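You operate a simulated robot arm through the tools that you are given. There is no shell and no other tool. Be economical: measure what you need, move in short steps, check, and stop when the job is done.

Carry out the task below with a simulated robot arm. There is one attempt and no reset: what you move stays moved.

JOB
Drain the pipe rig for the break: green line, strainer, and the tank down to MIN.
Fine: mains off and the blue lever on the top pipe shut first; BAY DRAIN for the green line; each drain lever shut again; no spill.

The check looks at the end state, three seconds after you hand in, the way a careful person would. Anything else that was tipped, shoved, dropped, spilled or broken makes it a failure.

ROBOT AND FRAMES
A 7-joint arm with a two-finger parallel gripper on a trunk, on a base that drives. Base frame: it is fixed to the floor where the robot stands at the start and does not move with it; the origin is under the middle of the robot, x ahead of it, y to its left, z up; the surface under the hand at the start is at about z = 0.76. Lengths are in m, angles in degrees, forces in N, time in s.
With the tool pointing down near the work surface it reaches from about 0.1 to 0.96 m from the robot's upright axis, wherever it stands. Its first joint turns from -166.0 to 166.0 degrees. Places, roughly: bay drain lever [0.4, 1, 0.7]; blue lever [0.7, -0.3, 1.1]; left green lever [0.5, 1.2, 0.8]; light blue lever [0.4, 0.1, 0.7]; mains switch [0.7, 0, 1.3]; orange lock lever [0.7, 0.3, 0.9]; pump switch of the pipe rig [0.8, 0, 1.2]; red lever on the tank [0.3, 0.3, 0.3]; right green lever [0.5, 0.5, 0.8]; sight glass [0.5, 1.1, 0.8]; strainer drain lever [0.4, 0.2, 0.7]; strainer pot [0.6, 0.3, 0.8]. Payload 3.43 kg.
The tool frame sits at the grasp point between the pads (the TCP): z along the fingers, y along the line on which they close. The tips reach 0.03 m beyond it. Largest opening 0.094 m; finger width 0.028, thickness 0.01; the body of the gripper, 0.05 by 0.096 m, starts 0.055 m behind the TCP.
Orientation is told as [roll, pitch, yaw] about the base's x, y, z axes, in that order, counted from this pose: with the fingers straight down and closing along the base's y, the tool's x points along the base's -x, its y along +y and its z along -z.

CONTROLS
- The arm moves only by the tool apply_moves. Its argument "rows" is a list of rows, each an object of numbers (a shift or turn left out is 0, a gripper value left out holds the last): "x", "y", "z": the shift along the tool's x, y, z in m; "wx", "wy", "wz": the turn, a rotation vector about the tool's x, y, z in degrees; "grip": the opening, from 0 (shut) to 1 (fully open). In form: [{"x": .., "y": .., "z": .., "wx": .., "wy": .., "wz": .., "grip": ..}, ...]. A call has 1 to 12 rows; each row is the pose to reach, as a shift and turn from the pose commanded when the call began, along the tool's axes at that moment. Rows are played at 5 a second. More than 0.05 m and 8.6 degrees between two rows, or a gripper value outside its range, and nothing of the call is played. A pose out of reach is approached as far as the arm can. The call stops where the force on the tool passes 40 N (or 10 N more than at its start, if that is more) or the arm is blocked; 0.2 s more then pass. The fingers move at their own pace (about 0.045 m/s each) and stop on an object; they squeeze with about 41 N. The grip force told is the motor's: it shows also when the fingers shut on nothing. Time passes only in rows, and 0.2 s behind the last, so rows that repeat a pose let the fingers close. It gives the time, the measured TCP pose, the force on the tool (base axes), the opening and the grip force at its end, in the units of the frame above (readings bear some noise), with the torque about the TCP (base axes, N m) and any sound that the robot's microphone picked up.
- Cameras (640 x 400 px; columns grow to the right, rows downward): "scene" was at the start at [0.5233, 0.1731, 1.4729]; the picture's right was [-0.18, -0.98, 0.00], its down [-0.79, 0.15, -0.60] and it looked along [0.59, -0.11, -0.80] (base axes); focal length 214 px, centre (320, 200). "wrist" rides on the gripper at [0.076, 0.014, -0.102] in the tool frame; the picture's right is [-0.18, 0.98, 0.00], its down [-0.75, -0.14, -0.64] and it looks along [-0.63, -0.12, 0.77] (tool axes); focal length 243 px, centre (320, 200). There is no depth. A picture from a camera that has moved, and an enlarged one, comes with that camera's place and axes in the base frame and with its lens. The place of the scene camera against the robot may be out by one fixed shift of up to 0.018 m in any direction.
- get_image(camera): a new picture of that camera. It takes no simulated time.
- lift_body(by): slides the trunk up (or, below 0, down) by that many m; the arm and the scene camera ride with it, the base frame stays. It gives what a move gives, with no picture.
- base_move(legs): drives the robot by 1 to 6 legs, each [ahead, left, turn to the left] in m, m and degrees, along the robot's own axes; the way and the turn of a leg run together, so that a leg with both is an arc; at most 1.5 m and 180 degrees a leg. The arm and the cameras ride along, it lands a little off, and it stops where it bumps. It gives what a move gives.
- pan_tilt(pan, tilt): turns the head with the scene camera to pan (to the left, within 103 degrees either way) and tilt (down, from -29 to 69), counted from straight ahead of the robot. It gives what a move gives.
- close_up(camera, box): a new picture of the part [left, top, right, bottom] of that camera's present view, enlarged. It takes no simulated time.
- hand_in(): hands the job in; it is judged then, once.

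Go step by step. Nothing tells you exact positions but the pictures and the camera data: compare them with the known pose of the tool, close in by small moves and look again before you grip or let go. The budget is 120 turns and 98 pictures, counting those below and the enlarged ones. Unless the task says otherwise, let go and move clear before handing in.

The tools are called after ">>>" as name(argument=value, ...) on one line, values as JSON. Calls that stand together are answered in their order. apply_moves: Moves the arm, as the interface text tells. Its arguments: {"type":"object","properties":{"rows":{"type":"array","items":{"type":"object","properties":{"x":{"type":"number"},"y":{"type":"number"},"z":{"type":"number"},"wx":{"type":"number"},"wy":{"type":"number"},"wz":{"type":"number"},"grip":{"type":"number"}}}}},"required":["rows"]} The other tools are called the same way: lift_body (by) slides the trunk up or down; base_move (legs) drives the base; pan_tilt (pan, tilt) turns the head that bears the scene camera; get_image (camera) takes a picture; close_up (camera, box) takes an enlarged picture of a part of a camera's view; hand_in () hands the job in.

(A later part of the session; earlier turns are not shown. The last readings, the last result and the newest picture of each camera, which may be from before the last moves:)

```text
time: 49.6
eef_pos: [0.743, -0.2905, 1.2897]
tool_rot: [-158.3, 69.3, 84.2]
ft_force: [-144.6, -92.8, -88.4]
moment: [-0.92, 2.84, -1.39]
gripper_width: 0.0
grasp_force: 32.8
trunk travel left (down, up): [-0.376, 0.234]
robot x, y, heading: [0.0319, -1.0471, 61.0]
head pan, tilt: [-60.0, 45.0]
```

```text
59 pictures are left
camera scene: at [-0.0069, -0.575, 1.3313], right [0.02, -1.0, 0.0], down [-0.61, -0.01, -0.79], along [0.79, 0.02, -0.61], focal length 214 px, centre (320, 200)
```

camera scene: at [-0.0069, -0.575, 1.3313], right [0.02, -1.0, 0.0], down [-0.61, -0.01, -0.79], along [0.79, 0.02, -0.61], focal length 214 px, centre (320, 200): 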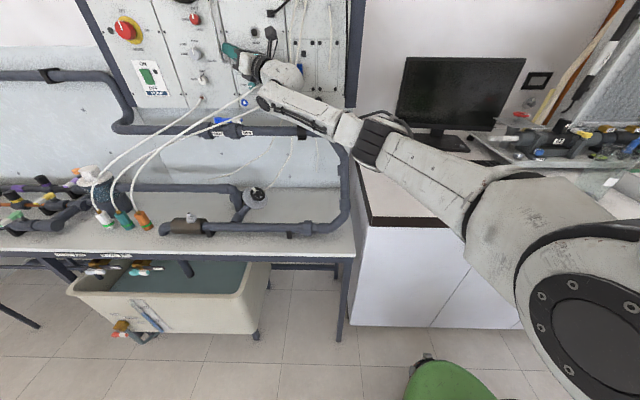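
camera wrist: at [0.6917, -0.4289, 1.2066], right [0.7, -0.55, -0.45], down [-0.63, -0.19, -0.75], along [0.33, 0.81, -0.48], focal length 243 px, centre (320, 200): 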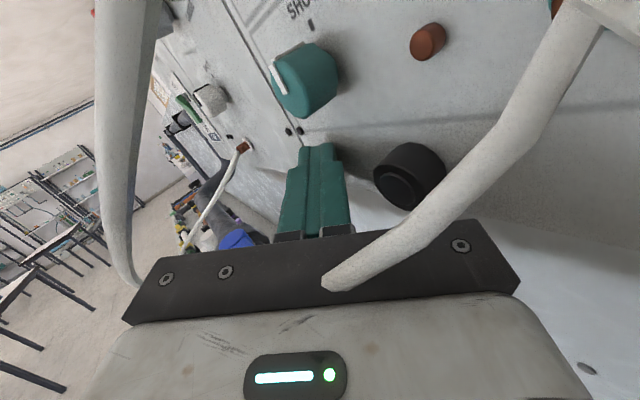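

>>> apply_moves(rows=[{"z": -0.02}, {"z": -0.04}, {"z": -0.06}, {"z": -0.08}, {"z": -0.1}])

>>> get_image(camera="scene")

```text
time: 49.9
eef_pos: [0.7278, -0.3014, 1.3509]
tool_rot: [-158.1, 65.3, 89.8]
ft_force: [-8.5, 9.3, 13.7]
moment: [-0.66, 0.66, -0.85]
gripper_width: 0.0
grasp_force: 32.6
trunk travel left (down, up): [-0.376, 0.234]
robot x, y, heading: [0.0273, -1.0791, 56.9]
head pan, tilt: [-60.0, 45.0]
stopped in row 1: the arm was blocked; the commanded pose is now the measured one
```

```text
58 pictures are left
camera scene: at [0.0031, -0.6026, 1.33], right [-0.05, -1.0, 0.0], down [-0.6, 0.03, -0.8], along [0.8, -0.04, -0.6], focal length 214 px, centre (320, 200)
```

scene: 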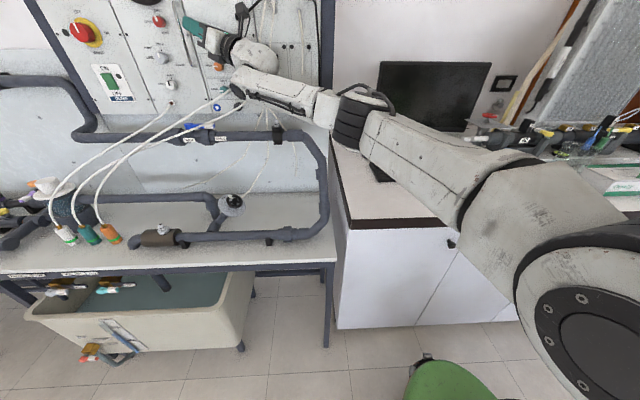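

>>> base_move(legs=[[-0.06, 0, 0]])

>>> lift_body(by=0.05)

>>> get_image(camera="wrist")

```text
time: 50.6
eef_pos: [0.6859, -0.2327, 1.3849]
tool_rot: [-155.7, 56.7, 111.8]
ft_force: [-0.9, -3.0, 2.0]
moment: [-0.22, 0.05, -0.08]
gripper_width: 0.0
grasp_force: 33.3
trunk travel left (down, up): [-0.376, 0.234]
robot x, y, heading: [0.0217, -1.1291, 56.1]
head pan, tilt: [-60.0, 45.0]
stopped in leg 1: the force on the tool passed its limit at 81 N (the readings are from after the stop); the commanded pose is now the measured one
```

```text
time: 50.9
eef_pos: [0.7046, -0.2397, 1.3525]
tool_rot: [-162.4, 54.2, 114.8]
ft_force: [-99.4, -88.1, 129.5]
moment: [-17.42, 1.13, -14.52]
gripper_width: 0.0001
grasp_force: 33.1
trunk travel left (down, up): [-0.377, 0.233]
robot x, y, heading: [0.0052, -1.1319, 58.5]
head pan, tilt: [-60.0, 45.0]
stopped: the force on the tool passed its limit at 543 N (the readings are from after the stop); the commanded pose is now the measured one
```

```text
57 pictures are left
camera wrist: at [0.7426, -0.3631, 1.3536], right [0.91, 0.27, -0.32], down [-0.29, -0.16, -0.94], along [-0.31, 0.95, -0.06], focal length 243 px, centre (320, 200)
```

wrist: 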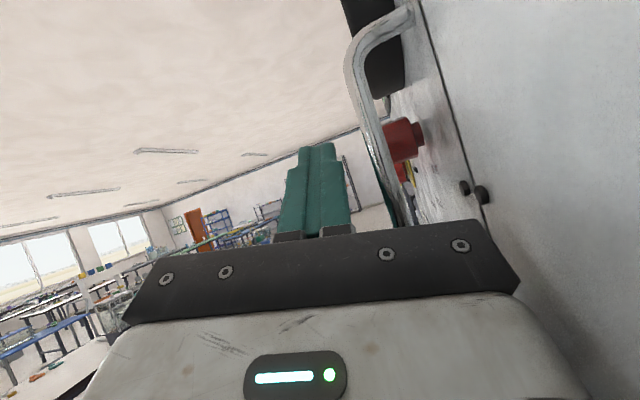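

The hand is wedged beside the panel handle. I move it away from the panel (toward -x).

>>> apply_moves(rows=[{"y": -0.02}, {"y": -0.05}, {"y": -0.08}, {"y": -0.11}])

>>> get_image(camera="scene")

```text
time: 51.4
eef_pos: [0.7094, -0.2353, 1.3281]
tool_rot: [-159.9, 54.8, 114.5]
ft_force: [-79.2, -29.2, 37.1]
moment: [-1.11, 4.99, -16.03]
gripper_width: 0.0001
grasp_force: 33.2
trunk travel left (down, up): [-0.377, 0.233]
robot x, y, heading: [0.0013, -1.1385, 57.3]
head pan, tilt: [-60.0, 45.0]
heard: click
stopped in row 2: the force on the tool passed its limit at 270 N (the readings are from after the stop); the commanded pose is now the measured one
```

```text
56 pictures are left
camera scene: at [0.1489, -0.6737, 1.3142], right [-0.05, -1.0, 0.0], down [-0.7, 0.03, -0.72], along [0.72, -0.03, -0.7], focal length 214 px, centre (320, 200)
```

scene: 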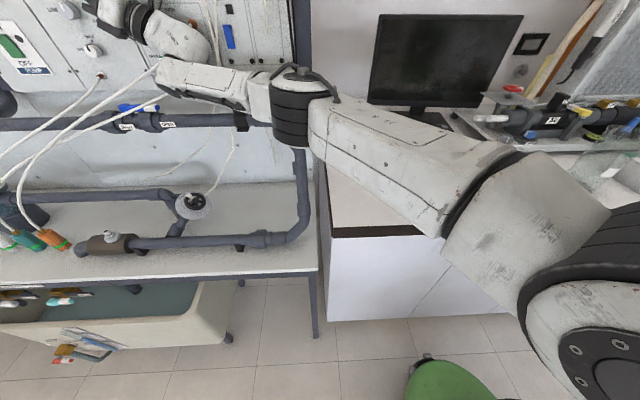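

The robot stands level again. I drive it straight away from the panel (world -x).

>>> base_move(legs=[[-0.109, 0.168, 0]])

>>> get_image(camera="scene")

```text
time: 52.0
eef_pos: [0.7031, -0.2373, 1.3288]
tool_rot: [-162.2, 54.9, 114.4]
ft_force: [-82.1, -77.1, 0.1]
moment: [-5.04, 5.7, -14.06]
gripper_width: 0.0
grasp_force: 33.5
trunk travel left (down, up): [-0.377, 0.233]
robot x, y, heading: [0.0009, -1.148, 56.8]
head pan, tilt: [-60.0, 45.0]
stopped in leg 1: the force on the tool passed its limit at 129 N (the readings are from after the stop); the commanded pose is now the measured one
```

```text
55 pictures are left
camera scene: at [0.1636, -0.6837, 1.3118], right [-0.05, -1.0, 0.0], down [-0.7, 0.04, -0.71], along [0.71, -0.04, -0.71], focal length 214 px, centre (320, 200)
```

scene: 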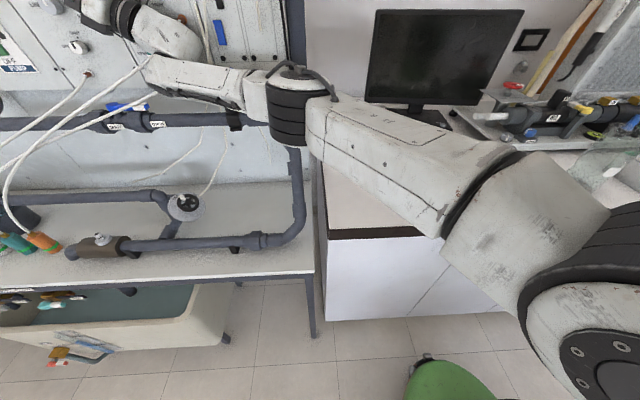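

>>> base_move(legs=[[-0.1, 0.02, 0]])

>>> base_move(legs=[[-0.1, 0.02, 0]])

>>> get_image(camera="scene")

>>> get_image(camera="wrist")

```text
time: 52.8
eef_pos: [0.7003, -0.2403, 1.3293]
tool_rot: [-160.7, 54.8, 115.4]
ft_force: [0.3, 0.2, 0.5]
moment: [-0.01, 0.0, 0.01]
gripper_width: 0.0001
grasp_force: 32.9
trunk travel left (down, up): [-0.377, 0.233]
robot x, y, heading: [-0.0074, -1.1518, 56.8]
head pan, tilt: [-60.0, 45.0]
stopped in leg 1: the force on the tool passed its limit at 175 N (the readings are from after the stop); the commanded pose is now the measured one
```

```text
time: 54.0
eef_pos: [0.6307, -0.3124, 1.3292]
tool_rot: [-160.6, 54.7, 115.4]
ft_force: [1.0, 0.0, -1.4]
moment: [-0.01, 0.01, 0.0]
gripper_width: 0.0004
grasp_force: 32.6
trunk travel left (down, up): [-0.377, 0.233]
robot x, y, heading: [-0.0807, -1.2265, 56.6]
head pan, tilt: [-60.0, 45.0]
```

```text
54 pictures are left
camera scene: at [0.0897, -0.7598, 1.3105], right [-0.05, -1.0, 0.0], down [-0.71, 0.04, -0.71], along [0.71, -0.04, -0.71], focal length 214 px, centre (320, 200)
```

scene: 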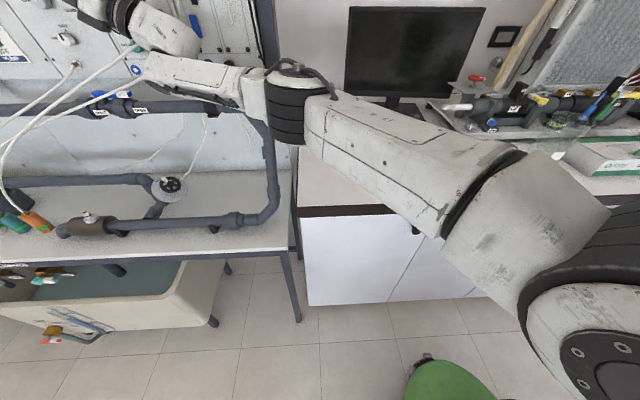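

```text
53 pictures are left
camera wrist: at [0.6675, -0.4378, 1.3338], right [0.91, 0.25, -0.34], down [-0.3, -0.17, -0.94], along [-0.29, 0.95, -0.08], focal length 243 px, centre (320, 200)
```

wrist: 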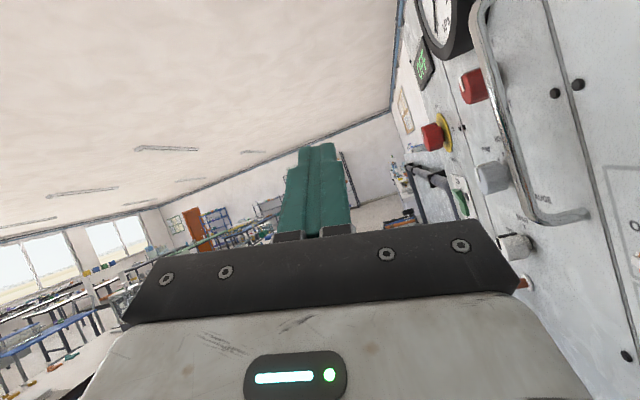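

Free now with zero force. I drive straight away from the rig by about 0.5 m and then inspect for damage.

>>> base_move(legs=[[-0.28, 0.42, 0]])

>>> lift_body(by=0.18)

>>> base_move(legs=[[0, 0, -56]])

>>> pan_tilt(pan=30, tilt=30)

>>> get_image(camera="scene")

```text
time: 56.9
eef_pos: [0.1258, -0.319, 1.3304]
tool_rot: [-160.7, 54.8, 115.6]
ft_force: [-0.7, 0.3, 0.0]
moment: [-0.02, 0.01, 0.02]
gripper_width: 0.0001
grasp_force: 33.2
trunk travel left (down, up): [-0.377, 0.233]
robot x, y, heading: [-0.5785, -1.2309, 57.4]
head pan, tilt: [-60.0, 45.0]
```

```text
time: 58.9
eef_pos: [0.1252, -0.3193, 1.5094]
tool_rot: [-160.7, 54.9, 115.5]
ft_force: [0.1, -0.6, 0.2]
moment: [0.02, -0.02, 0.0]
gripper_width: 0.0
grasp_force: 32.8
trunk travel left (down, up): [-0.557, 0.053]
robot x, y, heading: [-0.5822, -1.2353, 56.9]
head pan, tilt: [-60.0, 45.0]
```

```text
time: 61.8
eef_pos: [0.5699, -1.3219, 1.5106]
tool_rot: [-160.7, 54.9, 58.6]
ft_force: [-1.2, 0.7, -0.3]
moment: [0.02, -0.01, 0.0]
gripper_width: 0.0002
grasp_force: 33.3
trunk travel left (down, up): [-0.557, 0.053]
robot x, y, heading: [-0.5828, -1.2358, 0.3]
head pan, tilt: [-60.0, 45.0]
```

```text
time: 63.5
eef_pos: [0.5691, -1.3216, 1.5088]
tool_rot: [-160.6, 54.8, 58.7]
ft_force: [-0.9, 0.2, 1.3]
moment: [0.02, 0.0, -0.02]
gripper_width: 0.0001
grasp_force: 33.1
trunk travel left (down, up): [-0.557, 0.053]
robot x, y, heading: [-0.5851, -1.2305, -0.0]
head pan, tilt: [30.0, 30.0]
```

```text
52 pictures are left
camera scene: at [-0.053, -0.9972, 1.5132], right [0.5, -0.86, 0.0], down [-0.43, -0.25, -0.87], along [0.75, 0.44, -0.5], focal length 214 px, centre (320, 200)
```

scene: 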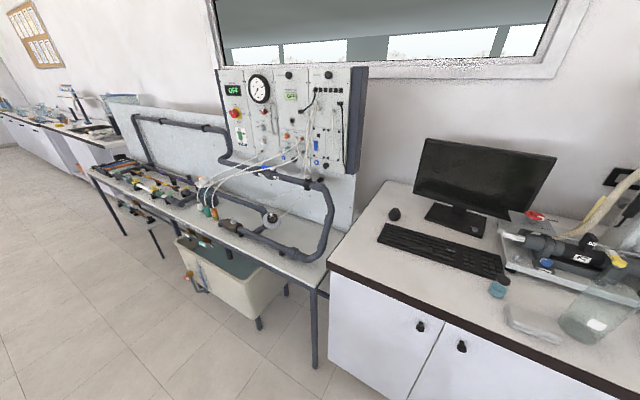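

Free and clear. I check the panel knobs against the start pictures (a click was heard).

>>> close_up(camera="scene", box=[210, 60, 370, 240])

>>> base_move(legs=[[0, 0.8, 0]])

>>> pan_tilt(pan=0, tilt=20)

>>> get_image(camera="scene")

```text
2.22 times, centred on (290, 150) of scene
camera zoom: at [-0.053, -0.9972, 1.5132], right [0.5, -0.86, 0.0], down [-0.43, -0.25, -0.87], along [0.75, 0.44, -0.5], focal length 477 px, centre (387, 311)
```

zoom: 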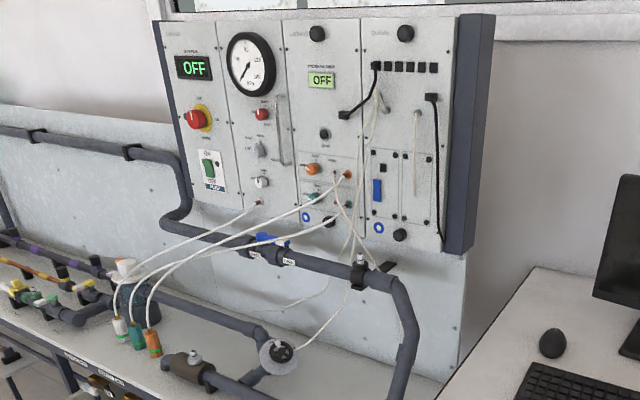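

```text
time: 67.8
eef_pos: [0.5666, -0.5263, 1.5095]
tool_rot: [-160.7, 54.8, 58.7]
ft_force: [0.6, 0.2, 0.3]
moment: [0.03, 0.01, 0.0]
gripper_width: 0.0
grasp_force: 33.2
trunk travel left (down, up): [-0.557, 0.053]
robot x, y, heading: [-0.5825, -0.4359, 0.4]
head pan, tilt: [30.0, 30.0]
```

```text
time: 68.7
eef_pos: [0.5667, -0.5265, 1.509]
tool_rot: [-160.8, 54.8, 58.6]
ft_force: [-0.1, 0.7, -0.4]
moment: [-0.02, 0.04, -0.01]
gripper_width: 0.0
grasp_force: 33.0
trunk travel left (down, up): [-0.557, 0.053]
robot x, y, heading: [-0.5857, -0.4321, 0.1]
head pan, tilt: [0.0, 20.0]
```

```text
50 pictures are left
camera scene: at [-0.0405, -0.2455, 1.5292], right [0.0, -1.0, 0.0], down [-0.34, 0.0, -0.94], along [0.94, 0.0, -0.34], focal length 214 px, centre (320, 200)
```

scene: 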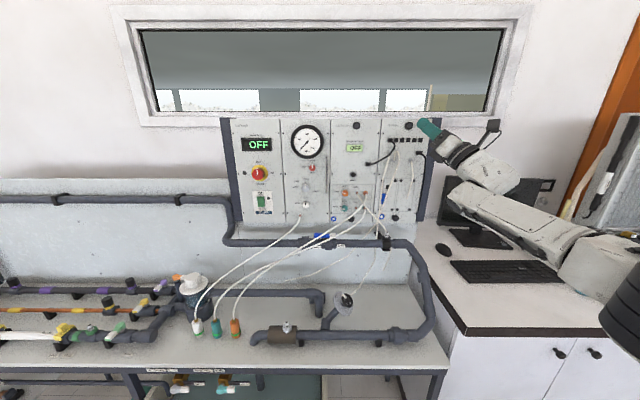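

>>> close_up(camera="scene", box=[230, 120, 430, 250])

>>> close_up(camera="scene", box=[280, 150, 400, 225])

```text
3.08 times, centred on (330, 185) of scene
camera zoom: at [-0.0405, -0.2455, 1.5292], right [0.0, -1.0, 0.0], down [-0.34, 0.0, -0.94], along [0.94, 0.0, -0.34], focal length 660 px, centre (289, 246)
```

zoom: 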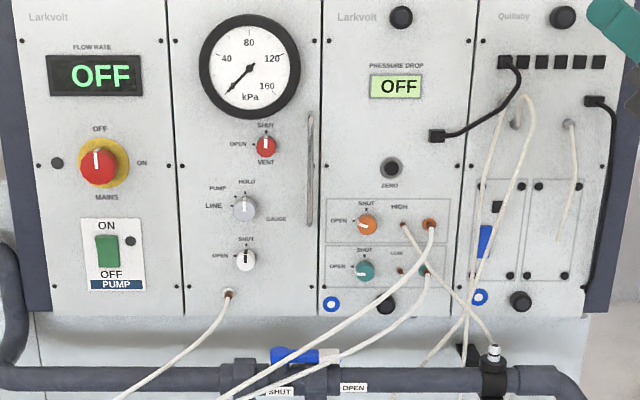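

```text
5.33 times, centred on (340, 188) of scene
camera zoom: at [-0.0405, -0.2455, 1.5292], right [0.0, -1.0, 0.0], down [-0.34, 0.0, -0.94], along [0.94, 0.0, -0.34], focal length 1144 px, centre (213, 267)
```

zoom: 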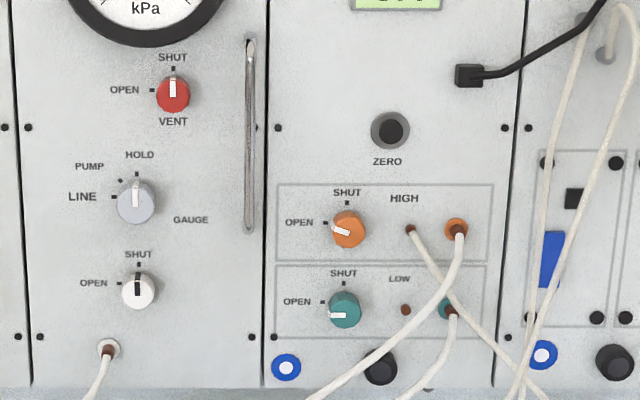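

The bump turned two panel knobs (orange HIGH and teal LOW) from SHUT to OPEN; I will have to set them back. First I back off and bring the arm back to a sane pose near the starting one.

>>> base_move(legs=[[-0.4, 0, 0]])

>>> apply_moves(rows=[{"x": 0.002, "y": -0.033, "z": -0.022, "wx": -4.9, "wy": 2.8, "wz": 4.94}, {"x": 0.003, "y": -0.066, "z": -0.044, "wx": -9.8, "wy": 5.6, "wz": 9.9}, {"x": 0.005, "y": -0.1, "z": -0.065, "wx": -14.7, "wy": 8.4, "wz": 14.8}, {"x": 0.007, "y": -0.133, "z": -0.087, "wx": -19.6, "wy": 11.2, "wz": 19.8}, {"x": 0.009, "y": -0.166, "z": -0.108, "wx": -24.5, "wy": 14.0, "wz": 24.7}, {"x": 0.01, "y": -0.2, "z": -0.13, "wx": -29.4, "wy": 16.8, "wz": 29.6}, {"x": 0.012, "y": -0.233, "z": -0.152, "wx": -34.3, "wy": 19.6, "wz": 34.6}, {"x": 0.014, "y": -0.266, "z": -0.174, "wx": -39.2, "wy": 22.4, "wz": 39.5}, {"x": 0.015, "y": -0.3, "z": -0.195, "wx": -44.1, "wy": 25.2, "wz": 44.5}, {"x": 0.017, "y": -0.333, "z": -0.217, "wx": -49.0, "wy": 28.0, "wz": 49.4}, {"x": 0.019, "y": -0.366, "z": -0.238, "wx": -53.9, "wy": 30.8, "wz": 54.3}, {"x": 0.02, "y": -0.398, "z": -0.26, "wx": -58.8, "wy": 33.6, "wz": 59.3}])

>>> get_image(camera="scene")

```text
time: 70.6
eef_pos: [0.3053, -0.524, 1.5139]
tool_rot: [-161.0, 54.8, 59.3]
ft_force: [0.4, 0.9, 0.9]
moment: [-0.02, 0.0, 0.01]
gripper_width: 0.0
grasp_force: 32.7
trunk travel left (down, up): [-0.557, 0.053]
robot x, y, heading: [-0.8431, -0.4559, 1.7]
head pan, tilt: [0.0, 20.0]
stopped in leg 1: the robot was blocked; the commanded pose is now the measured one
```

```text
time: 73.2
eef_pos: [-0.1452, -0.3834, 1.4622]
tool_rot: [-90.9, -9.8, 66.6]
ft_force: [0.3, 1.1, -0.6]
moment: [0.02, -0.04, 0.05]
gripper_width: 0.0004
grasp_force: 32.6
trunk travel left (down, up): [-0.557, 0.053]
robot x, y, heading: [-0.8452, -0.4497, 1.0]
head pan, tilt: [0.0, 20.0]
```

```text
47 pictures are left
camera scene: at [-0.3071, -0.2537, 1.5367], right [0.03, -1.0, 0.0], down [-0.27, -0.01, -0.96], along [0.96, 0.02, -0.27], focal length 214 px, centre (320, 200)
```

scene: 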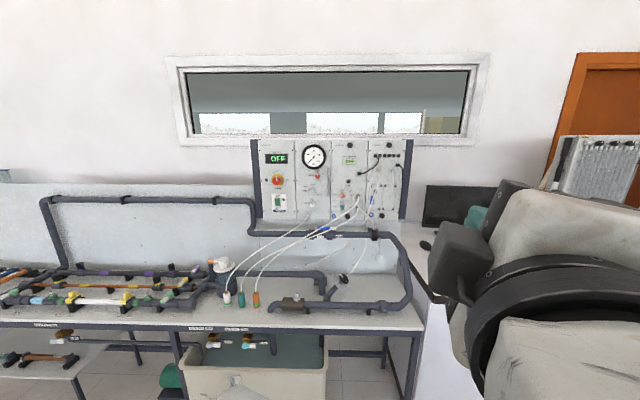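

The robot backed into something behind it; I drive forward a little and look behind.

>>> base_move(legs=[[0.15, 0, 0]])

>>> pan_tilt(pan=103, tilt=45)

>>> get_image(camera="scene")

```text
time: 74.6
eef_pos: [0.0043, -0.3789, 1.4629]
tool_rot: [-91.3, -9.8, 66.8]
ft_force: [-0.3, -0.3, 0.1]
moment: [0.0, 0.03, -0.02]
gripper_width: 0.0
grasp_force: 33.2
trunk travel left (down, up): [-0.557, 0.053]
robot x, y, heading: [-0.697, -0.4538, 1.6]
head pan, tilt: [0.0, 20.0]
```

```text
time: 76.4
eef_pos: [0.0049, -0.3802, 1.4633]
tool_rot: [-91.3, -9.9, 66.8]
ft_force: [0.2, -0.4, 0.0]
moment: [0.0, 0.01, -0.01]
gripper_width: 0.0
grasp_force: 33.1
trunk travel left (down, up): [-0.557, 0.053]
robot x, y, heading: [-0.6939, -0.4541, 1.4]
head pan, tilt: [103.0, 45.0]
```

```text
46 pictures are left
camera scene: at [-0.2705, -0.1736, 1.4906], right [0.97, 0.25, 0.0], down [0.17, -0.69, -0.71], along [-0.17, 0.69, -0.71], focal length 214 px, centre (320, 200)
```

scene: 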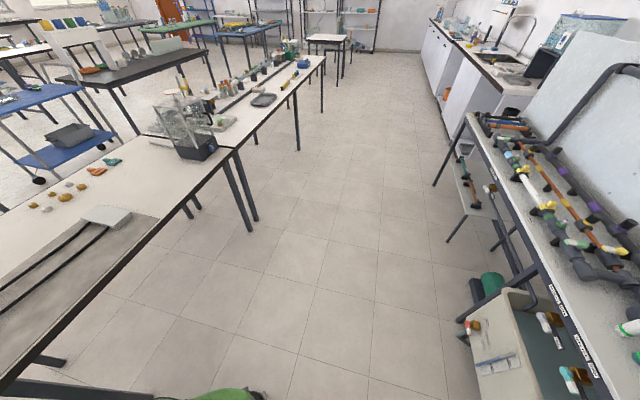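

A table stands behind at about x=-1.1; I must not back beyond x=-0.75. I finish turning the hand back to straight down.

>>> apply_moves(rows=[{"wx": -5.94, "wy": 4.68, "wz": 3.51}, {"wx": -11.9, "wy": 9.36, "wz": 7.0}, {"wx": -17.8, "wy": 14.0, "wz": 10.5}, {"wx": -23.8, "wy": 18.7, "wz": 14.0}, {"wx": -29.7, "wy": 23.4, "wz": 17.5}, {"wx": -35.6, "wy": 28.1, "wz": 21.1}, {"wx": -41.6, "wy": 32.8, "wz": 24.6}, {"wx": -47.5, "wy": 37.4, "wz": 28.1}, {"wx": -53.5, "wy": 42.1, "wz": 31.6}, {"wx": -59.4, "wy": 46.8, "wz": 35.1}, {"wx": -65.3, "wy": 51.5, "wz": 38.6}, {"wx": -71.3, "wy": 56.2, "wz": 42.1}])

>>> pan_tilt(pan=0, tilt=30)

>>> get_image(camera="scene")

```text
time: 78.6
eef_pos: [0.0143, -0.3702, 1.4134]
tool_rot: [-26.1, -3.4, 12.1]
ft_force: [-0.2, 0.4, 0.3]
moment: [-0.01, 0.02, -0.02]
gripper_width: 0.0
grasp_force: 32.9
trunk travel left (down, up): [-0.557, 0.053]
robot x, y, heading: [-0.6967, -0.4513, 1.4]
head pan, tilt: [103.0, 45.0]
stopped in row 10: the arm was blocked; the commanded pose is now the measured one
```

```text
time: 80.4
eef_pos: [0.0141, -0.37, 1.4112]
tool_rot: [-26.2, -3.4, 12.2]
ft_force: [0.1, 0.1, -0.4]
moment: [-0.01, 0.06, -0.01]
gripper_width: 0.0001
grasp_force: 33.1
trunk travel left (down, up): [-0.557, 0.053]
robot x, y, heading: [-0.6951, -0.4452, 1.7]
head pan, tilt: [0.0, 30.0]
```

```text
45 pictures are left
camera scene: at [-0.1599, -0.2502, 1.5132], right [0.02, -1.0, 0.0], down [-0.5, -0.01, -0.87], along [0.87, 0.02, -0.5], focal length 214 px, centre (320, 200)
```

scene: 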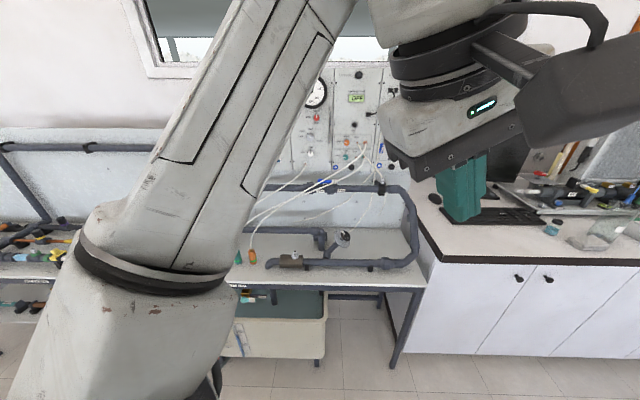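

The elbow has swung to the left in front of the head. I stretch the hand forward, right and down while finishing the turn, to let the elbow come out.

>>> apply_moves(rows=[{"x": -0.019, "y": -0.01, "z": 0.034}, {"x": -0.038, "y": -0.02, "z": 0.068}, {"x": -0.057, "y": -0.029, "z": 0.102, "wx": -5, "wy": 1.2, "wz": 2.2}, {"x": -0.076, "y": -0.039, "z": 0.135, "wx": -10, "wy": 2.4, "wz": 4.4}, {"x": -0.095, "y": -0.049, "z": 0.169, "wx": -15, "wy": 3.6, "wz": 6.6}, {"x": -0.114, "y": -0.059, "z": 0.203, "wx": -20, "wy": 4.8, "wz": 8.8}, {"x": -0.133, "y": -0.068, "z": 0.237, "wx": -25, "wy": 6, "wz": 11}, {"x": -0.152, "y": -0.078, "z": 0.271, "wx": -25.5, "wy": 6, "wz": 11.2}])

>>> get_image(camera="scene")

```text
time: 82.2
eef_pos: [0.2139, -0.5197, 1.2142]
tool_rot: [0.0, -0.2, 0.1]
ft_force: [-0.5, -0.1, 0.0]
moment: [0.02, 0.0, -0.04]
gripper_width: 0.0002
grasp_force: 33.0
trunk travel left (down, up): [-0.557, 0.053]
robot x, y, heading: [-0.6973, -0.4474, 1.5]
head pan, tilt: [0.0, 30.0]
```

```text
44 pictures are left
camera scene: at [-0.1599, -0.2502, 1.5132], right [0.02, -1.0, 0.0], down [-0.5, -0.01, -0.87], along [0.87, 0.02, -0.5], focal length 214 px, centre (320, 200)
```

scene: 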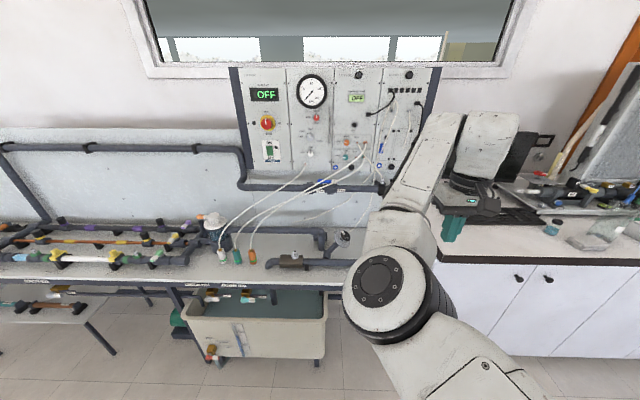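

The hand points straight down now. I pitch it 30° forward and raise it, then look at where the elbow lies.

>>> apply_moves(rows=[{"wy": -6, "z": -0.02, "y": 0.015}, {"wy": -12, "z": -0.04, "y": 0.03}, {"wy": -18, "z": -0.06, "y": 0.045}, {"wy": -24, "z": -0.08, "y": 0.06}, {"wy": -30, "z": -0.1, "y": 0.07}, {"wy": -30, "z": -0.12, "y": 0.08}])

>>> get_image(camera="scene")

```text
time: 83.6
eef_pos: [0.2149, -0.4387, 1.3335]
tool_rot: [0.2, -30.3, 0.0]
ft_force: [-0.8, -0.2, 0.4]
moment: [0.01, -0.01, -0.03]
gripper_width: 0.0
grasp_force: 33.8
trunk travel left (down, up): [-0.557, 0.053]
robot x, y, heading: [-0.6986, -0.4482, 1.2]
head pan, tilt: [0.0, 30.0]
```

```text
43 pictures are left
camera scene: at [-0.1599, -0.2503, 1.5132], right [0.02, -1.0, 0.0], down [-0.5, -0.01, -0.87], along [0.87, 0.02, -0.5], focal length 214 px, centre (320, 200)
```

scene: 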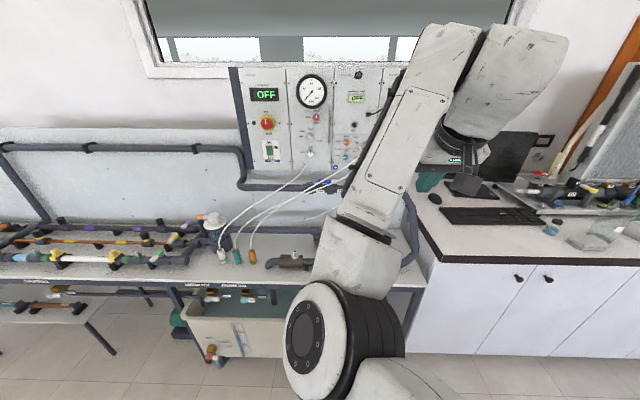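

>>> apply_moves(rows=[{"z": 0.04}, {"z": 0.08}, {"z": 0.12}, {"z": 0.16}, {"z": 0.2}, {"z": 0.234, "x": -0.004}])

>>> get_image(camera="scene")

```text
time: 85.0
eef_pos: [0.3347, -0.4392, 1.1333]
tool_rot: [0.1, -30.2, 0.0]
ft_force: [0.4, 0.0, 0.2]
moment: [-0.04, 0.0, 0.03]
gripper_width: 0.0003
grasp_force: 33.6
trunk travel left (down, up): [-0.557, 0.053]
robot x, y, heading: [-0.6919, -0.4479, 1.6]
head pan, tilt: [0.0, 30.0]
```

```text
42 pictures are left
camera scene: at [-0.1598, -0.2503, 1.5132], right [0.02, -1.0, 0.0], down [-0.5, -0.01, -0.87], along [0.87, 0.02, -0.5], focal length 214 px, centre (320, 200)
```

scene: 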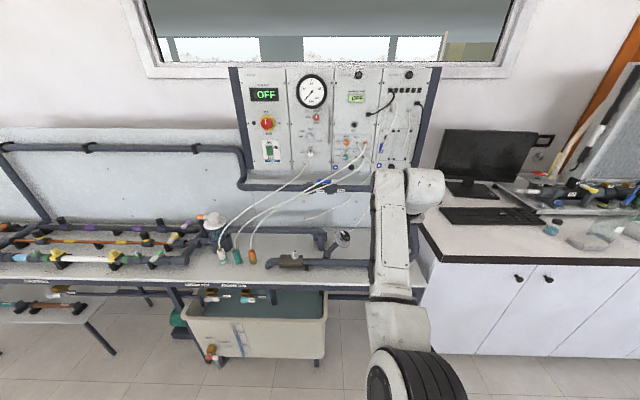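

Elbow now trails directly behind the hand at a good height. I raise the hand a bit and drive to the staging point over the lever tip.

>>> apply_moves(rows=[{"x": -0.02, "z": -0.035}, {"x": -0.035, "z": -0.07}, {"x": -0.035, "z": -0.07}])

>>> base_move(legs=[[0, 0.13, -1.6], [0.31, 0, 0]])

>>> get_image(camera="wrist")

>>> get_image(camera="scene")

```text
time: 85.8
eef_pos: [0.3322, -0.4397, 1.2116]
tool_rot: [0.0, -30.3, 0.0]
ft_force: [0.4, -0.6, -1.3]
moment: [-0.03, 0.0, 0.01]
gripper_width: 0.0002
grasp_force: 33.0
trunk travel left (down, up): [-0.557, 0.053]
robot x, y, heading: [-0.7012, -0.4466, 1.3]
head pan, tilt: [0.0, 30.0]
```

```text
time: 88.8
eef_pos: [0.6444, -0.3421, 1.211]
tool_rot: [0.0, -30.1, -1.8]
ft_force: [0.1, 0.0, 0.0]
moment: [-0.01, 0.03, -0.02]
gripper_width: 0.0001
grasp_force: 33.3
trunk travel left (down, up): [-0.557, 0.053]
robot x, y, heading: [-0.3862, -0.3164, -0.5]
head pan, tilt: [0.0, 30.0]
```

```text
41 pictures are left
camera wrist: at [0.5269, -0.3257, 1.2616], right [0.19, 0.98, 0.09], down [0.32, -0.15, 0.93], along [0.93, -0.15, -0.34], focal length 243 px, centre (320, 200)
```

wrist: 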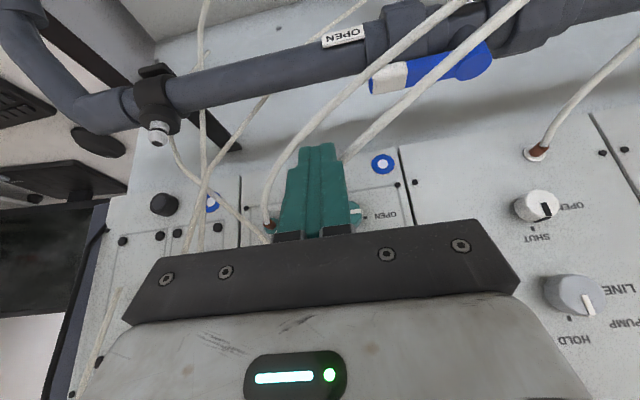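

```text
40 pictures are left
camera scene: at [0.1593, -0.138, 1.5132], right [-0.01, -1.0, 0.0], down [-0.5, 0.0, -0.87], along [0.87, -0.01, -0.5], focal length 214 px, centre (320, 200)
```

scene: 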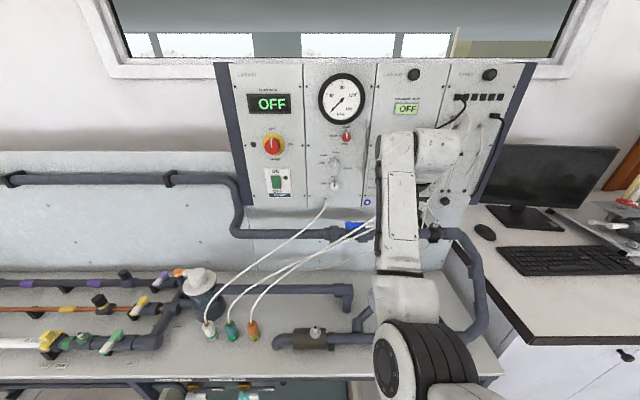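

Wrist camera puts the lever from hub (0.69,-0.22) to tip (0.688,-0.30). I move the closed fingers to just behind the lever, still above it, and look.

>>> apply_moves(rows=[{"x": -0.028, "y": 0.03, "z": 0.022}, {"x": -0.056, "y": 0.059, "z": 0.045}, {"x": -0.042, "y": 0.059, "z": 0.069}, {"x": -0.042, "y": 0.059, "z": 0.069}])

>>> get_image(camera="wrist")

```text
time: 89.8
eef_pos: [0.7177, -0.284, 1.1705]
tool_rot: [-0.1, -30.2, -1.8]
ft_force: [0.1, -0.4, -1.0]
moment: [-0.02, 0.01, 0.0]
gripper_width: 0.0
grasp_force: 33.0
trunk travel left (down, up): [-0.557, 0.053]
robot x, y, heading: [-0.3853, -0.3167, -0.8]
head pan, tilt: [0.0, 30.0]
```

```text
39 pictures are left
camera wrist: at [0.6009, -0.2688, 1.2218], right [0.19, 0.98, 0.09], down [0.32, -0.15, 0.93], along [0.93, -0.15, -0.34], focal length 243 px, centre (320, 200)
```

wrist: 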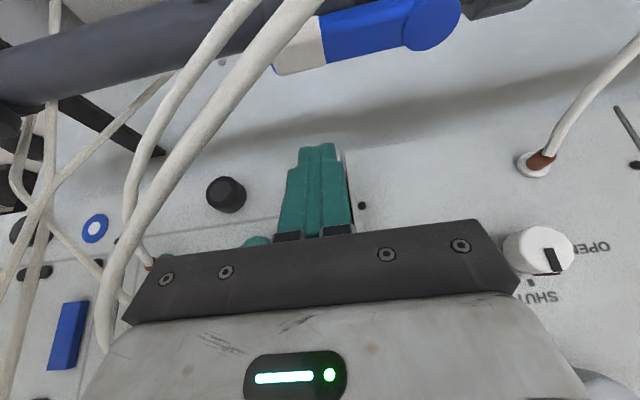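

Lever confirmed at hub (0.689,-0.223), tip (0.685,-0.298), z≈1.11. I descend behind it.

>>> apply_moves(rows=[{"x": 0.011, "z": 0.019}, {"x": 0.022, "z": 0.038}, {"x": 0.022, "z": 0.038}])

>>> get_image(camera="wrist")

```text
time: 90.6
eef_pos: [0.7169, -0.2849, 1.1276]
tool_rot: [0.0, -30.2, -1.7]
ft_force: [0.0, 0.7, -0.3]
moment: [-0.03, -0.03, -0.01]
gripper_width: 0.0
grasp_force: 33.1
trunk travel left (down, up): [-0.557, 0.053]
robot x, y, heading: [-0.3825, -0.3194, -0.3]
head pan, tilt: [0.0, 30.0]
```

```text
38 pictures are left
camera wrist: at [0.6005, -0.2693, 1.1783], right [0.19, 0.98, 0.09], down [0.32, -0.15, 0.93], along [0.93, -0.15, -0.35], focal length 243 px, centre (320, 200)
```

wrist: 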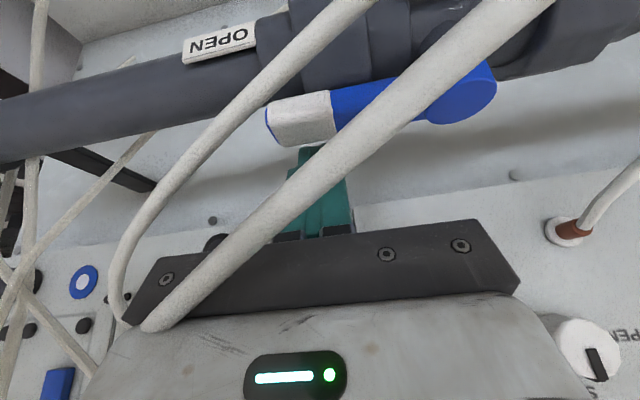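

The fingertip sits just behind the lever tip. I pull it forward along the 90° arc.

>>> apply_moves(rows=[{"x": 0.0147, "z": -0.0085, "y": 0.0015}, {"x": 0.029, "z": -0.017, "y": -0.0005}, {"x": 0.043, "z": -0.025, "y": -0.0025}, {"x": 0.056, "z": -0.033, "y": 0.004}, {"x": 0.069, "z": -0.04, "y": 0.0106}, {"x": 0.076, "z": -0.044, "y": 0.019}, {"x": 0.082, "z": -0.047, "y": 0.027}, {"x": 0.085, "z": -0.0485, "y": 0.035}, {"x": 0.087, "z": -0.0495, "y": 0.042}, {"x": 0.087, "z": -0.0495, "y": 0.048}])

>>> get_image(camera="wrist")

```text
time: 92.8
eef_pos: [0.6175, -0.2418, 1.1276]
tool_rot: [-0.1, -30.2, -2.2]
ft_force: [0.7, -23.1, 1.4]
moment: [-0.28, -0.04, 0.16]
gripper_width: 0.0
grasp_force: 32.8
trunk travel left (down, up): [-0.557, 0.053]
robot x, y, heading: [-0.3854, -0.3232, -0.5]
head pan, tilt: [0.0, 30.0]
```

```text
37 pictures are left
camera wrist: at [0.5016, -0.2238, 1.1782], right [0.2, 0.98, 0.09], down [0.32, -0.15, 0.93], along [0.93, -0.16, -0.35], focal length 243 px, centre (320, 200)
```

wrist: 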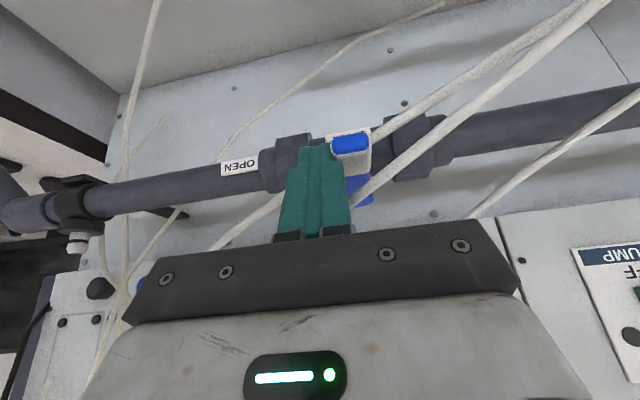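

The blue lever now points to the front (SHUT). I back away and turn the hand horizontal to reset the two knobs.

>>> apply_moves(rows=[{"y": -0.02}, {"y": -0.02, "x": 0.03, "z": -0.03}, {"y": -0.02, "x": 0.03, "z": -0.06}])

>>> base_move(legs=[[-0.16, -0.06, 1]])

>>> apply_moves(rows=[{"wy": -7.5, "x": -0.008, "z": -0.013}, {"wy": -15, "x": -0.016, "z": -0.026}, {"wy": -22.5, "x": -0.024, "z": -0.039}, {"wy": -30, "x": -0.032, "z": -0.052}, {"wy": -37.5, "x": -0.04, "z": -0.065}, {"wy": -45, "x": -0.045, "z": -0.075}, {"wy": -52.5, "x": -0.05, "z": -0.085}, {"wy": -60, "x": -0.055, "z": -0.095, "grip": 0.6}, {"wy": -60, "x": -0.055, "z": -0.095, "grip": 0.6}])

>>> get_image(camera="wrist")

>>> get_image(camera="scene")

```text
time: 93.6
eef_pos: [0.5605, -0.2505, 1.1635]
tool_rot: [0.2, -30.2, -1.8]
ft_force: [0.3, -0.2, 0.3]
moment: [-0.02, -0.02, 0.02]
gripper_width: 0.0
grasp_force: 33.0
trunk travel left (down, up): [-0.557, 0.053]
robot x, y, heading: [-0.3839, -0.3231, -0.2]
head pan, tilt: [0.0, 30.0]
```

```text
time: 95.0
eef_pos: [0.3986, -0.2953, 1.1638]
tool_rot: [0.0, -30.2, -0.6]
ft_force: [-0.3, 0.0, 0.6]
moment: [0.02, 0.01, 0.01]
gripper_width: 0.0002
grasp_force: 32.8
trunk travel left (down, up): [-0.557, 0.053]
robot x, y, heading: [-0.5441, -0.3862, 0.7]
head pan, tilt: [0.0, 30.0]
```

```text
time: 97.0
eef_pos: [0.3972, -0.2948, 1.2731]
tool_rot: [174.8, -89.8, -175.4]
ft_force: [-0.5, -0.9, 0.3]
moment: [0.02, -0.01, -0.01]
gripper_width: 0.0506
grasp_force: 0.0
trunk travel left (down, up): [-0.557, 0.053]
robot x, y, heading: [-0.545, -0.3811, 0.8]
head pan, tilt: [0.0, 30.0]
```

```text
36 pictures are left
camera wrist: at [0.2961, -0.2804, 1.1972], right [0.01, 0.98, 0.18], down [-0.65, -0.13, 0.75], along [0.76, -0.13, 0.64], focal length 243 px, centre (320, 200)
```

wrist: 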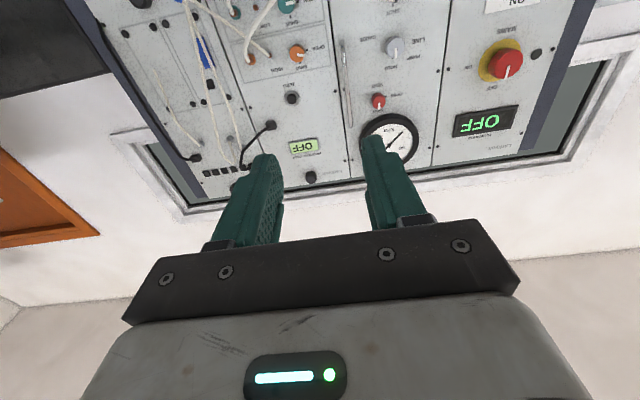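

```text
35 pictures are left
camera scene: at [-0.006, -0.1889, 1.5132], right [0.01, -1.0, 0.0], down [-0.5, -0.01, -0.87], along [0.87, 0.01, -0.5], focal length 214 px, centre (320, 200)
```

scene: 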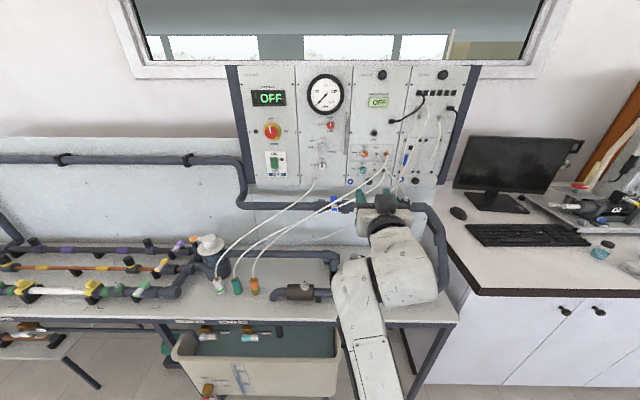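

>>> base_move(legs=[[0.26, -0.043, -0.8]])

>>> get_image(camera="wrist")

```text
time: 98.9
eef_pos: [0.6577, -0.3476, 1.2729]
tool_rot: [172.9, -89.8, -174.2]
ft_force: [0.1, -0.1, 0.7]
moment: [0.01, 0.02, 0.0]
gripper_width: 0.0562
grasp_force: 0.0
trunk travel left (down, up): [-0.557, 0.053]
robot x, y, heading: [-0.2878, -0.4259, 0.3]
head pan, tilt: [0.0, 30.0]
```

```text
34 pictures are left
camera wrist: at [0.5565, -0.3325, 1.1972], right [0.02, 0.98, 0.18], down [-0.65, -0.13, 0.75], along [0.76, -0.14, 0.63], focal length 243 px, centre (320, 200)
```

wrist: 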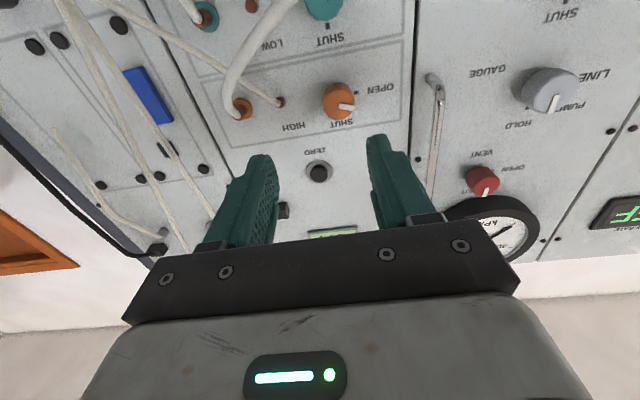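

Orange knob triangulates to (0.757,-0.335,1.263). I advance to straddle it.

>>> apply_moves(rows=[{"x": 0.01, "y": 0.0125, "z": 0.03, "grip": 0.55}, {"x": 0.01, "y": 0.0125, "z": 0.06}, {"x": 0.01, "y": 0.0125, "z": 0.072}, {"x": 0.01, "y": 0.0125, "z": 0.078}, {"x": 0.01, "y": 0.0125, "z": 0.078}])

>>> get_image(camera="wrist")

```text
time: 100.1
eef_pos: [0.7346, -0.3356, 1.2629]
tool_rot: [-166.8, -89.8, 165.6]
ft_force: [-32.1, -1.1, -6.9]
moment: [-0.28, 0.44, 1.02]
gripper_width: 0.0505
grasp_force: 0.1
trunk travel left (down, up): [-0.557, 0.053]
robot x, y, heading: [-0.2835, -0.425, -0.1]
head pan, tilt: [0.0, 30.0]
```

```text
33 pictures are left
camera wrist: at [0.6332, -0.321, 1.187], right [0.02, 0.98, 0.18], down [-0.65, -0.13, 0.75], along [0.76, -0.14, 0.63], focal length 243 px, centre (320, 200)
```

wrist: 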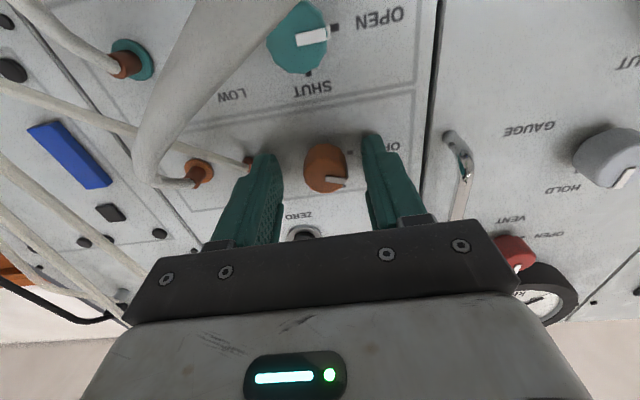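

Fingertips touch the panel; I back off 3 mm, grip, and turn clockwise toward SHUT.

>>> apply_moves(rows=[{"z": -0.004}, {"z": -0.004, "grip": 0}, {"z": -0.004, "grip": 0}, {"z": -0.004, "grip": 0}, {"z": -0.004, "grip": 0}])

>>> apply_moves(rows=[{"wz": 8}, {"wz": 16}, {"wz": 24}, {"wz": 32}, {"wz": 40}, {"wz": 48}, {"wz": 56}, {"wz": 64}, {"wz": 72}, {"wz": 80}])

>>> get_image(camera="wrist")

```text
time: 101.3
eef_pos: [0.7327, -0.3324, 1.2639]
tool_rot: [176.0, -89.6, -177.0]
ft_force: [14.7, 15.2, 5.2]
moment: [0.05, 0.31, 1.22]
gripper_width: 0.0234
grasp_force: 45.4
trunk travel left (down, up): [-0.557, 0.053]
robot x, y, heading: [-0.2863, -0.4252, 0.2]
head pan, tilt: [0.0, 30.0]
```

```text
time: 103.5
eef_pos: [0.7326, -0.3361, 1.2619]
tool_rot: [90.1, -9.9, -91.3]
ft_force: [3.7, 15.3, -3.8]
moment: [-0.48, 0.04, 0.6]
gripper_width: 0.0237
grasp_force: 44.8
trunk travel left (down, up): [-0.557, 0.053]
robot x, y, heading: [-0.2848, -0.4233, 0.0]
head pan, tilt: [0.0, 30.0]
```

```text
32 pictures are left
camera wrist: at [0.6323, -0.2576, 1.2633], right [0.0, -0.01, 1.0], down [-0.66, -0.75, -0.01], along [0.75, -0.66, -0.01], focal length 243 px, centre (320, 200)
```

wrist: 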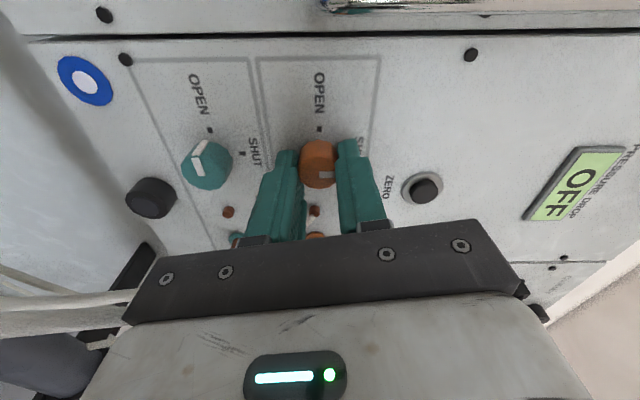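

The orange pointer is up at SHUT. Release, retreat, roll back and line up with the teal knob below.

>>> apply_moves(rows=[{"grip": 0.6}, {"grip": 0.6}, {"z": -0.04}, {"z": -0.06, "y": -0.02, "wz": -8}, {"z": -0.06, "y": -0.04, "wz": -16}, {"z": -0.06, "y": -0.06, "wz": -24}, {"z": -0.06, "y": -0.06, "wz": -32}, {"z": -0.06, "y": -0.06, "wz": -40}, {"z": -0.06, "y": -0.06, "wz": -48}, {"z": -0.06, "y": -0.06, "wz": -56}, {"z": -0.06, "y": -0.06, "wz": -64}, {"z": -0.06, "y": -0.06, "wz": -72}])

>>> get_image(camera="wrist")

```text
time: 106.1
eef_pos: [0.6725, -0.3459, 1.2043]
tool_rot: [91.4, -82.2, -92.7]
ft_force: [-0.2, -0.2, -0.6]
moment: [0.0, 0.03, -0.01]
gripper_width: 0.0568
grasp_force: 0.1
trunk travel left (down, up): [-0.557, 0.053]
robot x, y, heading: [-0.2879, -0.4236, 0.3]
head pan, tilt: [0.0, 30.0]
```

```text
31 pictures are left
camera wrist: at [0.5711, -0.3204, 1.1305], right [0.02, 0.95, 0.32], down [-0.65, -0.23, 0.72], along [0.76, -0.22, 0.61], focal length 243 px, centre (320, 200)
```

wrist: 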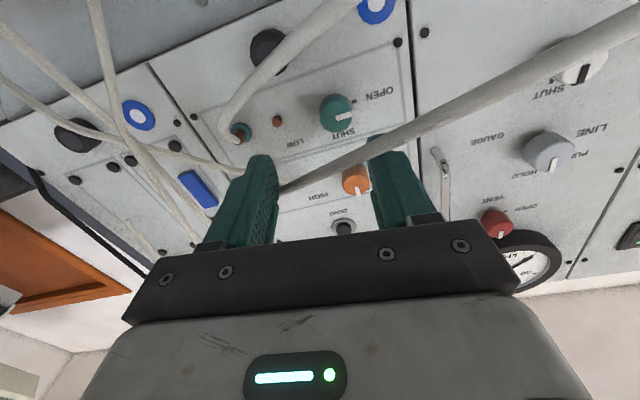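

>>> apply_moves(rows=[{"x": 0.006, "y": 0.011, "z": 0.02, "grip": 0.55}, {"x": 0.006, "y": 0.011, "z": 0.04}, {"x": 0.006, "y": 0.011, "z": 0.057}, {"x": 0.006, "y": 0.011, "z": 0.057}, {"x": 0.006, "y": 0.011, "z": 0.057, "grip": 0}, {"x": 0.006, "y": 0.011, "z": 0.057, "grip": 0}, {"x": 0.006, "y": 0.011, "z": 0.057, "grip": 0}, {"x": 0.006, "y": 0.011, "z": 0.057, "grip": 0}])

>>> apply_moves(rows=[{"wz": 8}, {"wz": 16}, {"wz": 24}, {"wz": 32}, {"wz": 40}, {"wz": 48}, {"wz": 56}, {"wz": 64}, {"wz": 72}, {"wz": 80}, {"wz": 87}])

>>> get_image(camera="wrist")

```text
time: 107.9
eef_pos: [0.73, -0.3333, 1.2013]
tool_rot: [92.1, -82.1, -93.2]
ft_force: [3.7, 11.5, 2.6]
moment: [0.01, 0.13, 1.12]
gripper_width: 0.0235
grasp_force: 45.4
trunk travel left (down, up): [-0.557, 0.053]
robot x, y, heading: [-0.2841, -0.4247, -0.1]
head pan, tilt: [0.0, 30.0]
```

```text
time: 110.3
eef_pos: [0.7289, -0.3368, 1.1979]
tool_rot: [89.9, 5.1, -91.4]
ft_force: [-10.7, 7.8, -16.0]
moment: [-0.03, 0.73, 0.74]
gripper_width: 0.0234
grasp_force: 44.9
trunk travel left (down, up): [-0.557, 0.053]
robot x, y, heading: [-0.2837, -0.4286, 0.1]
head pan, tilt: [0.0, 30.0]
```

```text
30 pictures are left
camera wrist: at [0.6293, -0.2604, 1.219], right [-0.01, -0.27, 0.96], down [-0.66, -0.72, -0.21], along [0.75, -0.64, -0.17], focal length 243 px, centre (320, 200)
```

wrist: 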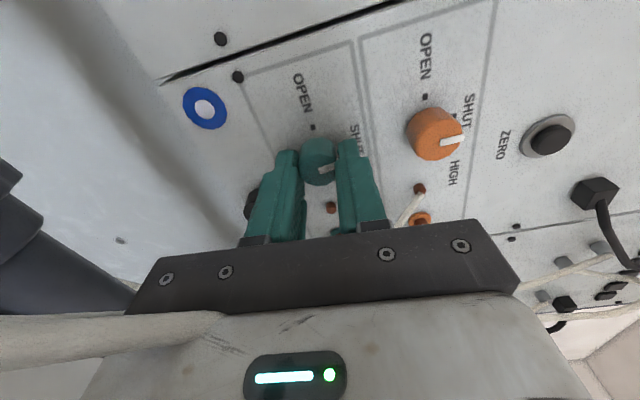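

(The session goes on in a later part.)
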